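You operate a simulated robot arm through the tools that you are given. There is no shell and no other tool. Be economical: measure what you need, move in short steps, check, and stop when the job is done.

You run a simulated robot arm. Do the job below in one go: nothing can be reset, and whatever is moved stays where it is left.

JOB
Put the cedar block from the top of the folding table and the cream dryer ball in the enamel bowl.
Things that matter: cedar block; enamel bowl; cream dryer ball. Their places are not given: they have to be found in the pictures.

It is judged by the outcome, as a careful person would: the job done as asked, and still so three seconds after it is handed in. It fails if anything else is knocked over, pushed out of place, dropped, spilled or broken.

ROBOT AND FRAMES
A 6-joint arm with a two-finger parallel gripper, fixed in place. Base frame: the origin is at the foot of the arm, x ahead of it, y to its left, z up; the work surface is at about z = 0. Readings come in mm, rad, newtons and seconds.
With the tool pointing down near the work surface it reaches from about 140 to 580 mm from the base axis. Its first joint turns from -1.152 to 1.152 rad. Payload 2.1 kg.
The tool frame sits at the grasp point between the pads (the TCP): z along the fingers, y along the line on which they close. The tips reach 30 mm beyond it. Largest opening 94 mm; finger width 28, thickness 10; the body of the gripper, 50 by 96 mm, starts 55 mm behind the TCP.
Orientation is that of the tool frame in the base frame, as a unit quaternion [x, y, z, w]. With the fingers straight down and closing along the base's y, the tool's x points along the base's -x, its y along +y and its z along -z.

CONTROLS
- The arm moves only by the tool step_arm. Its argument "moves" is text: rows parted by semicolons, each of 6 numbers parted by spaces: the shift along the tool's x, y, z in mm, then the turn, a rotation vector about the tool's x, y, z in rad. In form: x y z rx ry rz; .... A call has 1 to 8 rows; each row shifts and turns the commanded pose from where the row before left it, along the tool's axes as they then stand. "hand" is the closure in counts, from 0 (fully open) to 255 (shut), set as the call begins (left out, the last holds). A row lasts 0.2 s, in which the tool goes at most 50 mm and 0.15 rad; a call with a longer step from one row to the next is refused whole, and so is a gripper value outside its range. Where a pose cannot be reached the arm comes as near as it can. A force on the tool above 40 N (or 10 N above the force at the start of the call, whichever is more), or a blocked arm, ends the call early, and 0.2 s more pass. Each finger travels about 72 mm/s and halts on what it meets, pressing with about 44 N; the grip force reading is that of the motor and also rises with nothing between the fingers. The clock runs only during rows and for 0.2 s after the last one: add rows that do not move to give the fingers time. The reply holds the time, the measured pose of the TCP, the force on the tool along the base axes, the opening and the grip force, in the units named above and with some noise.
- Cameras (640 x 400 px; columns grow to the right, rows downward): "scene" is fixed at [40.7, -366.5, 474.1]; the picture's right is [0.87, -0.50, 0.00], its down [-0.34, -0.59, -0.74] and it looks along [0.37, 0.64, -0.68] (base axes); focal length 267 px, centre (320, 200). "wrist" rides on the gripper at [-37, 0, -58] in the tool frame; the picture's right is [0.00, -1.00, 0.00], its down [0.97, 0.00, -0.24] and it looks along [0.24, 0.00, 0.97] (tool axes); focal length 218 px, centre (320, 200).
- grab_frame(camera): a new picture of that camera. It takes no simulated time.
- measure_at(camera, pixels): there is no depth. For up to 12 entries [column, row, z] of the newest picture of that camera ("zoom" is the newest enlarged one), the place [x, y] in the base frame at which the ray of that pixel passes the height z, good to about 2 mm. It takes no simulated time.
- inspect(camera, box): a new picture of the part [left, top, right, bottom] of that camera's present view, enlarged. It takes no simulated time.
- close_job(): hands the job in; it is judged then, once.

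Work in short steps. Measure before you move; look again where a grasp or a placing could have gone wrong, and mend it. You have 60 turns and 22 pictures in all, those below and enlarged ones among them. Open the gripper and draw the arm clear of the work before you hand the job in, unless the task says otherwise; then end with one line.

The tools are called as name(argument=value, ...) on one line, values as JSON. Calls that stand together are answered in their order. step_arm: Moves the arm, as the interface text tells. Its arguments: {"type":"object","properties":{"moves":{"type":"string"},"hand":{"type":"number"}},"required":["moves"]} The other tools are called the same way: grab_frame (camera) takes a picture; measure_at (camera, pixels) gives the place at which the rays of pixels pass given heights; inspect (camera, box) takes an enlarged picture of a part of a camera's view; close_job () hands the job in.

At the start:

```text
time: 0.0
tool_pos: [281.2, 4.4, 277.1]
ee_rot: [-0.001, 1.0, 0.001, 0.001]
contact_force: [0.1, 0.3, 0.3]
finger_gap: 94.2
gripper_force: 0.0
```

scene: 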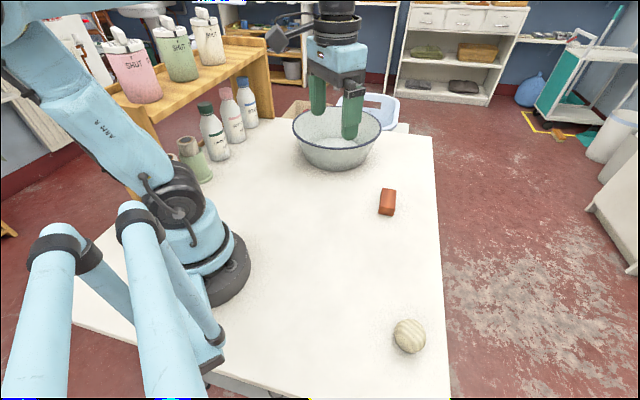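
wrist: 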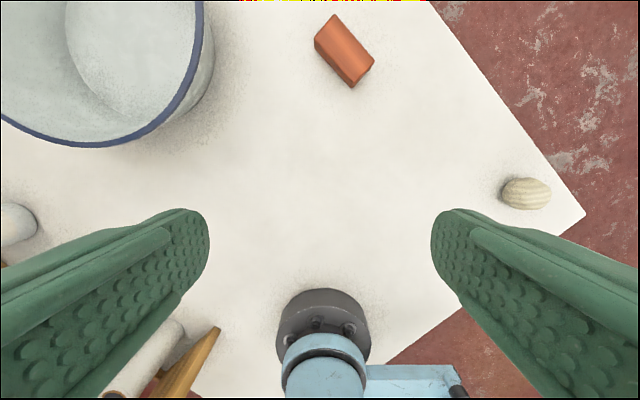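

The scene shows an orange-brown block near (387,202), a ball near (409,336) and the bowl near (337,138). I'll look at them enlarged and then measure them.

inspect(camera="scene", box=[270, 80, 470, 230])

measure_at(camera="scene", pixels=[[409, 336, 25], [393, 336, 25], [426, 336, 25], [387, 196, 30], [380, 213, 0], [393, 215, 0], [293, 125, 80], [381, 128, 80], [337, 149, 80], [337, 108, 80], [337, 170, 0]])

measure_at(camera="wrist", pixels=[[335, 14, 25], [314, 42, 25], [374, 66, 25], [352, 87, 25], [352, 87, 0], [526, 194, 25], [502, 194, 25], [551, 194, 25], [203, 10, 80], [85, 145, 80]])

```text
2.67 times, centred on (370, 155) of scene
```

zoom: 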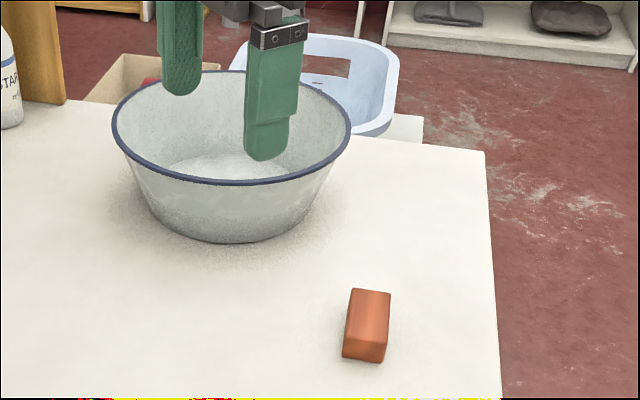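

```text
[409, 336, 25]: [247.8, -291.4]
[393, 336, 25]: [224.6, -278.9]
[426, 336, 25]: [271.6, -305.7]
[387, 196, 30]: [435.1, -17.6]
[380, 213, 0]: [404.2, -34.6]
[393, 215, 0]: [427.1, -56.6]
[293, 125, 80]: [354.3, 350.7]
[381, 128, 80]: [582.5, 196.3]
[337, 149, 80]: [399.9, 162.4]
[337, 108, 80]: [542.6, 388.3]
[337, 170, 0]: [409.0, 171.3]
```

```text
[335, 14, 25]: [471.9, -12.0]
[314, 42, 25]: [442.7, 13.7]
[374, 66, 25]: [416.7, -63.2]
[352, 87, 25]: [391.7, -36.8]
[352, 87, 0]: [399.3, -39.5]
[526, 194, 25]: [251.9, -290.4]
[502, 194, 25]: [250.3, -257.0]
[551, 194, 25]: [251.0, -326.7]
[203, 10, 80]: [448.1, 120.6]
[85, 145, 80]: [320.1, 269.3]
```

From the two views, the bowl rim is at about z=100, centred near (446,237) with radius about 127. The block is near (431,-25) and the ball near (249,-291). I'll go above the block and look again.

step_arm(moves="-37.5 -7.3 24 0 0 0;-37.5 -7.3 24 0 0 0;-37.5 -7.3 24 0 0 0;-37.5 -7.3 24 0 0 0;0 0 0 0 0 0", hand=0)

grab_frame(camera="wrist")

```text
time: 1.2
tool_pos: [432.3, -23.8, 179.9]
ee_rot: [0.0, 1.0, 0.001, 0.0]
contact_force: [1.1, -0.1, 0.6]
finger_gap: 93.6
gripper_force: 0.0
```

```text
18 pictures are left
```

wrist: 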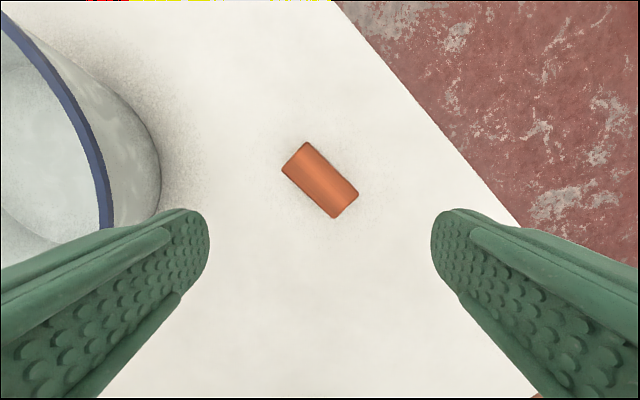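

measure_at(camera="wrist", pixels=[[305, 143, 30], [283, 170, 30], [359, 190, 30], [335, 217, 30], [320, 179, 30], [320, 179, 20], [114, 228, 100], [20, 20, 100], [68, 80, 100]])

```text
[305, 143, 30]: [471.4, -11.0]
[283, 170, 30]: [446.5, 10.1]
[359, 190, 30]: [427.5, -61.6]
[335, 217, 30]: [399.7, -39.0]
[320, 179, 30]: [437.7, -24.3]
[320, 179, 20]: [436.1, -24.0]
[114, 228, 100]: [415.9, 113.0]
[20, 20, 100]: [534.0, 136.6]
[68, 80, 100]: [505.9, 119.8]
```

The block's corners give a centre near (437,-24), with its short side (about 33 mm) running along (-0.72,0.69). I'll turn the tool by about 0.8 rad and descend partway.

step_arm(moves="-5 0 0 0 0 0;0 0 13 0 0 -0.134;0 0 13 0 0 -0.134;0 0 13 0 0 -0.134;0 0 13 0 0 -0.134;0 0 13 0 0 -0.134;0 0 13 0 0 -0.134;0 0 0 0 0 0")

grab_frame(camera="wrist")

```text
time: 3.0
tool_pos: [437.0, -24.1, 102.1]
ee_rot: [-0.392, 0.92, 0.0, 0.001]
contact_force: [1.0, -0.1, 0.6]
finger_gap: 94.2
gripper_force: 0.1
```

```text
17 pictures are left
```

wrist: 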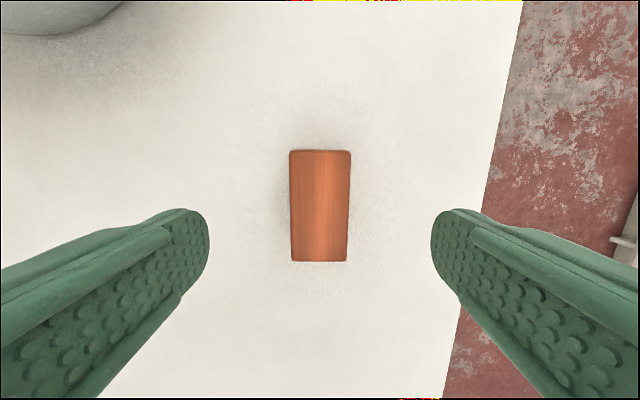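

The block is aligned and centred at (320,205). I'll descend to TCP z≈38, which puts the tips at about 8 mm, and close.

step_arm(moves="0 0 32 0 0 0;0 0 31 0 0 0;0 0 0 0 0 0")

step_arm(moves="0 0 0 0 0 0;0 0 0 0 0 0;0 0 0 0 0 0;0 0 0 0 0 0", hand=255)

```text
time: 3.8
tool_pos: [436.9, -23.4, 37.1]
ee_rot: [-0.391, 0.92, 0.0, 0.0]
contact_force: [-0.3, -0.3, 0.7]
finger_gap: 94.1
gripper_force: 0.0
```

```text
time: 4.8
tool_pos: [435.8, -23.0, 39.3]
ee_rot: [-0.392, 0.92, 0.0, 0.0]
contact_force: [-0.2, 0.4, 0.6]
finger_gap: 36.8
gripper_force: 43.9
```

The block is held with a gap of 36.8 mm. I'll lift it, and measure the bottles to check the arm's path clears them.

step_arm(moves="0 0 -20 0 0 0;0 0 -40 0 0 0;0 0 -45 0 0 0;0 0 -45 0 0 0;0 0 0 0 0 0")

grab_frame(camera="scene")

measure_at(camera="scene", pixels=[[250, 127, 0], [236, 141, 0], [218, 158, 0], [198, 181, 0], [242, 80, 150], [206, 106, 150]])

```text
time: 6.0
tool_pos: [435.4, -23.8, 186.2]
ee_rot: [-0.392, 0.92, 0.0, 0.001]
contact_force: [-0.3, 1.4, 0.7]
finger_gap: 36.9
gripper_force: 44.0
```

```text
16 pictures are left
```

scene: 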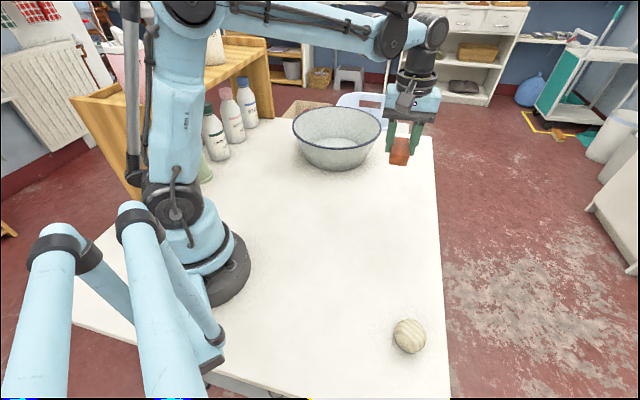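

```text
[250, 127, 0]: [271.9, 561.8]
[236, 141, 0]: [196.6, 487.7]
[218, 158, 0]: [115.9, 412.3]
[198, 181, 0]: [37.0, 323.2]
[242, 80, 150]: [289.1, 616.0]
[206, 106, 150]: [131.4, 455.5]
```

The bottles are well away from the path, so I'll move over the bowl to about (428,254).

step_arm(moves="-32.4 33 0 0 0 0;-32.4 33 0 0 0 0;-32.4 33 0 0 0 0;-32.4 33 0 0 0 0;-32.4 33 0 0 0 0;-32.4 33 0 0 0 0;0 0 0 0 0 0;0 0 0 0 0 0")

grab_frame(camera="wrist")

```text
time: 7.8
tool_pos: [430.9, 254.9, 190.1]
ee_rot: [-0.391, 0.92, 0.001, 0.001]
contact_force: [0.6, 0.4, -0.8]
finger_gap: 36.8
gripper_force: 44.3
```

```text
15 pictures are left
```

wrist: 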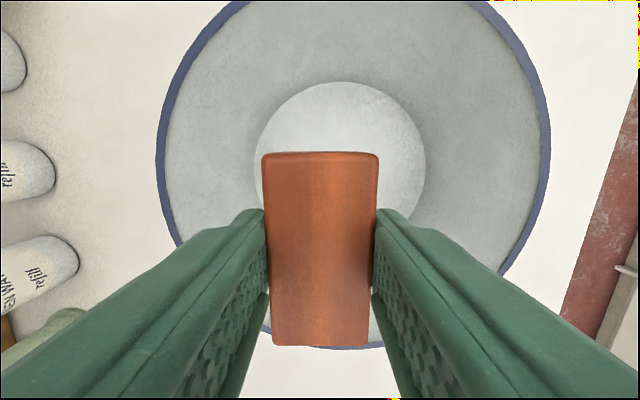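

The bowl floor disc spans columns 254–427 with its top edge at row 82. I'll measure the floor and the rim.

measure_at(camera="wrist", pixels=[[340, 82, 5], [254, 165, 5], [427, 165, 5], [157, 150, 100], [549, 150, 100], [320, 347, 100], [232, 3, 100], [484, 3, 100], [500, 273, 100]])

```text
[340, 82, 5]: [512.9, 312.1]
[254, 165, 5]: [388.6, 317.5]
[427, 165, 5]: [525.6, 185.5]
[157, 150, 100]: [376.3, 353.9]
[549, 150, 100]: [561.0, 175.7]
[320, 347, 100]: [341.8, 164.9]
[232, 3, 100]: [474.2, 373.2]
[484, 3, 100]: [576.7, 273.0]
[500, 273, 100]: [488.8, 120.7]
```

The floor radius is about 95 mm and the rim is centred near (449,242), so I'm about 22 mm off centre, as intended. I'll descend to z≈56.

step_arm(moves="0 0 35 0 0 0;0 0 35 0 0 0;0 0 35 0 0 0;0 0 20 0 0 0;0 0 7 0 0 0;0 0 0 0 0 0")

```text
time: 9.2
tool_pos: [430.1, 252.8, 58.4]
ee_rot: [-0.392, 0.92, 0.0, 0.001]
contact_force: [0.1, 0.8, -0.6]
finger_gap: 36.9
gripper_force: 44.2
```

No contact so far at z 58. I'll ease down in small steps until it touches or nears the floor.

step_arm(moves="0 0 4 0 0 0;0 0 4 0 0 0;0 0 3 0 0 0;0 0 0 0 0 0")

```text
time: 10.2
tool_pos: [430.0, 254.0, 46.8]
ee_rot: [-0.392, 0.92, 0.001, 0.001]
contact_force: [-0.3, -0.3, -0.1]
finger_gap: 36.7
gripper_force: 43.8
```

The block's bottom is about 8 mm above the table, so it's close to the bowl floor. I'll open partly to release it, then rise.

step_arm(moves="0 0 0 0 0 0;0 0 0 0 0 0;0 0 0 0 0 0", hand=95)

step_arm(moves="0 0 -20 0 0 0;0 0 -35 0 0 0;0 0 -45 0 0 0;0 0 -45 0 0 0;0 0 0 0 0 0")

grab_frame(camera="wrist")

```text
time: 11.0
tool_pos: [429.5, 253.8, 45.6]
ee_rot: [-0.392, 0.92, 0.001, 0.001]
contact_force: [0.7, 0.5, -0.1]
finger_gap: 59.0
gripper_force: 0.1
```

```text
time: 12.2
tool_pos: [428.5, 254.1, 194.0]
ee_rot: [-0.391, 0.92, 0.0, 0.0]
contact_force: [-0.4, 0.7, -0.1]
finger_gap: 59.0
gripper_force: 0.1
```

```text
14 pictures are left
```

wrist: 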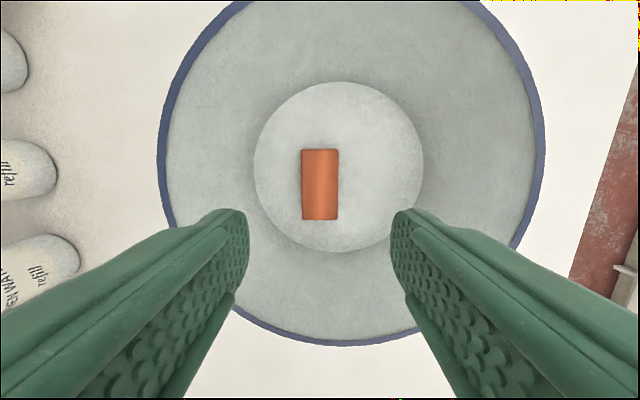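

The block lies on the bowl floor at (320,184) in the picture. I'll turn the tool back and start towards the ball near (249,-291).

step_arm(moves="0 0 0 0 0 0.134;0 0 0 0 0 0.134;0 0 0 0 0 0.134;0 0 0 0 0 0.134;0 0 0 0 0 0.134;0 0 0 0 0 0.134;0 0 0 0 0 0")

step_arm(moves="14 -42 0 0 0 0;14 -42 0 0 0 0;14 -42 0 0 0 0;14 -42 0 0 0 0;14 -42 0 0 0 0;14 -42 0 0 0 0;14 -42 0 0 0 0;0 0 0 0 0 0", hand=0)

step_arm(moves="14 -42 0 0 0 0;14 -42 0 0 0 0;14 -42 0 0 0 0;14 -42 0 0 0 0;14 -42 0 0 0 0;12 -40 0 0 0 0;0 0 0 0 0 0;0 0 0 0 0 0")

grab_frame(camera="wrist")

```text
time: 13.8
tool_pos: [429.9, 253.9, 190.7]
ee_rot: [0.001, 1.0, 0.001, 0.001]
contact_force: [-0.2, 0.1, 0.1]
finger_gap: 58.9
gripper_force: 0.1
```

```text
time: 15.6
tool_pos: [331.4, -39.0, 191.6]
ee_rot: [0.0, 1.0, 0.001, 0.001]
contact_force: [0.2, -0.2, 1.1]
finger_gap: 94.0
gripper_force: 0.0
```

```text
time: 17.4
tool_pos: [250.9, -288.7, 191.3]
ee_rot: [0.0, 1.0, 0.001, 0.001]
contact_force: [0.1, -0.3, -1.1]
finger_gap: 93.8
gripper_force: 0.0
```

```text
13 pictures are left
```

wrist: 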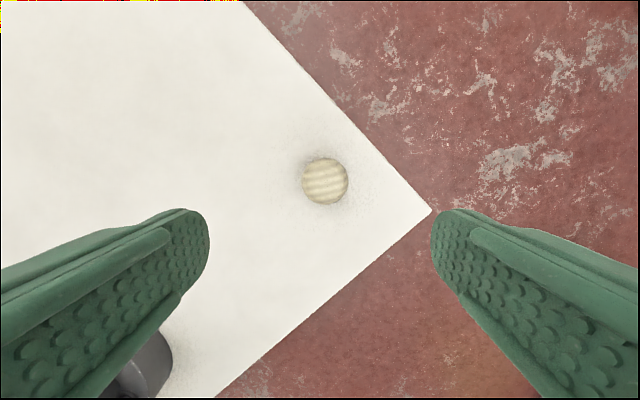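

The ball is centred at (324.5,181) and 47 px wide, so about 48 mm across. I'll measure it.

measure_at(camera="wrist", pixels=[[324.5, 181, 24], [301, 181, 24], [348, 181, 24]])

```text
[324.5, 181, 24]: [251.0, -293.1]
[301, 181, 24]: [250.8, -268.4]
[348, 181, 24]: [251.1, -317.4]
```

The ball is at (251,-293) with radius 24 mm. I'll shift 4 mm in y and descend to z≈35.

step_arm(moves="0 -4 30 0 0 0;0 0 40 0 0 0;0 0 40 0 0 0;0 0 30 0 0 0;0 0 13 0 0 0;0 0 2 0 0 0;0 0 0 0 0 0")

grab_frame(camera="wrist")

```text
time: 19.0
tool_pos: [249.9, -293.6, 33.6]
ee_rot: [0.0, 1.0, 0.0, 0.001]
contact_force: [0.4, 0.4, 0.0]
finger_gap: 93.9
gripper_force: 0.0
```

```text
12 pictures are left
```

wrist: 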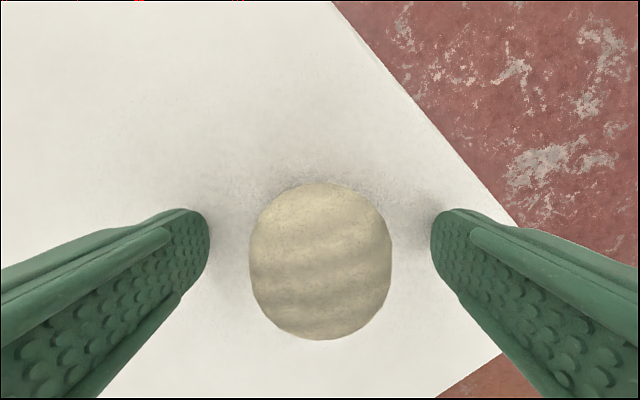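

The ball is centred between the fingers at (320,261), and I'd expect row 258. I'll close and lift a little.

step_arm(moves="0 0 0 0 0 0;0 0 0 0 0 0;0 0 0 0 0 0;0 0 0 0 0 0", hand=255)

step_arm(moves="0 0 -15 0 0 0;0 0 -40 0 0 0;0 0 -50 0 0 0;0 0 -50 0 0 0;0 0 0 0 0 0")

grab_frame(camera="wrist")

```text
time: 20.0
tool_pos: [249.4, -292.8, 34.2]
ee_rot: [0.0, 1.0, 0.001, 0.001]
contact_force: [-0.2, 0.5, -0.9]
finger_gap: 45.4
gripper_force: 43.9
```

```text
time: 21.2
tool_pos: [248.6, -295.2, 191.4]
ee_rot: [0.0, 1.0, 0.002, 0.002]
contact_force: [-0.4, 0.3, 0.0]
finger_gap: 45.2
gripper_force: 43.7
```

```text
11 pictures are left
```

wrist: 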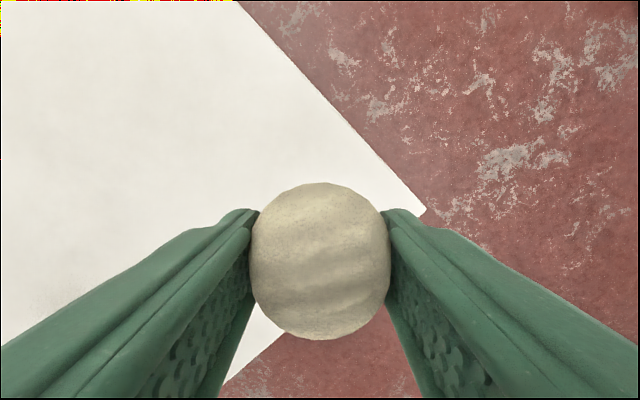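

The ball is held with a gap of 45.2 mm. I'll move to (476,216) above the bowl, beside the block, and turn the tool so the fingers stay clear of the block.

step_arm(moves="-17.5 39.3 0 0 0 0;-17.5 39.3 0 0 0 0;-17.5 39.3 0 0 0 0;-17.5 39.3 0 0 0 0;-17.5 39.3 0 0 0 0;-17.5 39.3 0 0 0 0;-17.5 39.3 0 0 0 0;0 0 0 0 0 0")

step_arm(moves="-17.5 39.3 0 0 0 0;-17.5 39.3 0 0 0 0;-17.5 39.3 0 0 0 0;-17.5 39.3 0 0 0 0;-17.5 39.3 0 0 0 0;-17.5 39.3 0 0 0 0;0 0 0 0 0 0")

step_arm(moves="0 0 0 0 0 0.125;0 0 0 0 0 0.125;0 0 0 0 0 0.125;0 0 0 0 0 0.125;0 0 0 0 0 0;0 0 0 0 0 0")

grab_frame(camera="wrist")

```text
time: 23.0
tool_pos: [371.5, -20.9, 191.1]
ee_rot: [0.0, 1.0, 0.002, 0.001]
contact_force: [-0.2, -0.3, -0.4]
finger_gap: 45.5
gripper_force: 44.3
```

```text
time: 24.6
tool_pos: [475.2, 217.1, 189.8]
ee_rot: [0.0, 1.0, 0.0, 0.001]
contact_force: [0.3, -0.5, 0.0]
finger_gap: 45.5
gripper_force: 43.6
```

```text
time: 26.0
tool_pos: [475.1, 217.6, 191.1]
ee_rot: [0.247, 0.969, 0.001, 0.0]
contact_force: [-0.9, -0.1, -1.5]
finger_gap: 45.3
gripper_force: 44.1
```

```text
10 pictures are left
```

wrist: 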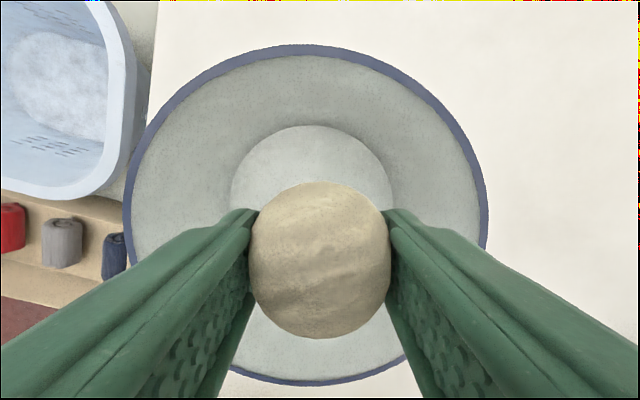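

The ball is over the bowl, with the rim spanning columns 123–488 and the block hidden behind the ball. I'll lower to z≈46.

step_arm(moves="0 0 35 0 0 0;0 0 35 0 0 0;0 0 35 0 0 0;0 0 25 0 0 0;0 0 9 0 0 0;0 0 5 0 0 0;0 0 0 0 0 0")

```text
time: 27.6
tool_pos: [477.8, 216.5, 46.7]
ee_rot: [0.247, 0.969, 0.001, 0.0]
contact_force: [0.2, -0.1, -0.5]
finger_gap: 45.4
gripper_force: 44.2
```

I reached z 46.7 with no unexpected force. I'll open partly to release the ball, then rise and look.

step_arm(moves="0 0 0 0 0 0;0 0 0 0 0 0;0 0 0 0 0 0", hand=80)

step_arm(moves="0 0 -20 0 0 0;0 0 -35 0 0 0;0 0 -45 0 0 0;0 0 -45 0 0 0;0 0 0 0 0 0")

grab_frame(camera="wrist")

```text
time: 28.4
tool_pos: [477.6, 215.9, 48.0]
ee_rot: [0.247, 0.969, 0.001, 0.0]
contact_force: [0.0, 0.1, -0.3]
finger_gap: 64.5
gripper_force: 0.0
```

```text
time: 29.6
tool_pos: [475.0, 214.8, 193.4]
ee_rot: [0.247, 0.969, 0.001, 0.001]
contact_force: [0.0, 0.0, 0.1]
finger_gap: 64.5
gripper_force: 0.0
```

```text
9 pictures are left
```

wrist: 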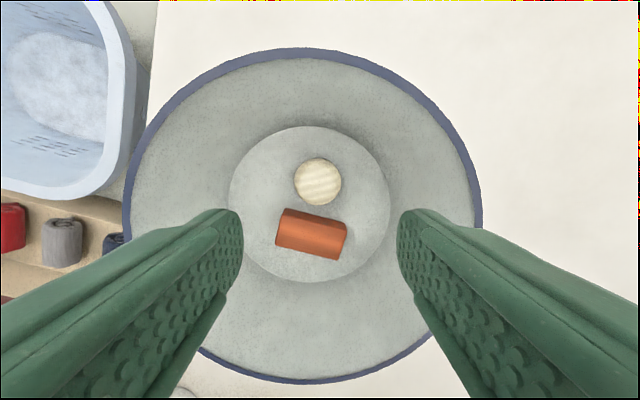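

Both the ball and the block lie in the bowl. I'll open fully, draw the arm clear and check the scene.

step_arm(moves="0 0 -40 0 0 0;0 0 -40 0 0 0;20 -40 0 0 0 0;20 -40 0 0 0 0;20 -40 0 0 0 0;20 -40 0 0 0 0;20 -40 0 0 0 0;0 0 0 0 0 0", hand=0)

grab_frame(camera="scene")

```text
time: 31.4
tool_pos: [294.3, 89.2, 274.7]
ee_rot: [0.247, 0.969, 0.0, 0.001]
contact_force: [0.0, 0.0, 0.8]
finger_gap: 94.2
gripper_force: 0.1
```

```text
8 pictures are left
```

scene: 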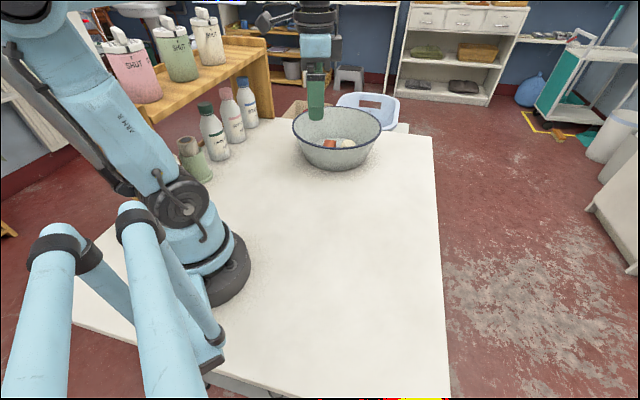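

The block and ball show in the bowl near (337,143), nothing else has moved, and the arm is clear with the gripper open. I'm handing the job in.

close_job()

```text
The job is handed in.
```

The cedar block and the cream dryer ball are both in the enamel bowl, nothing else was moved, and the job is handed in.
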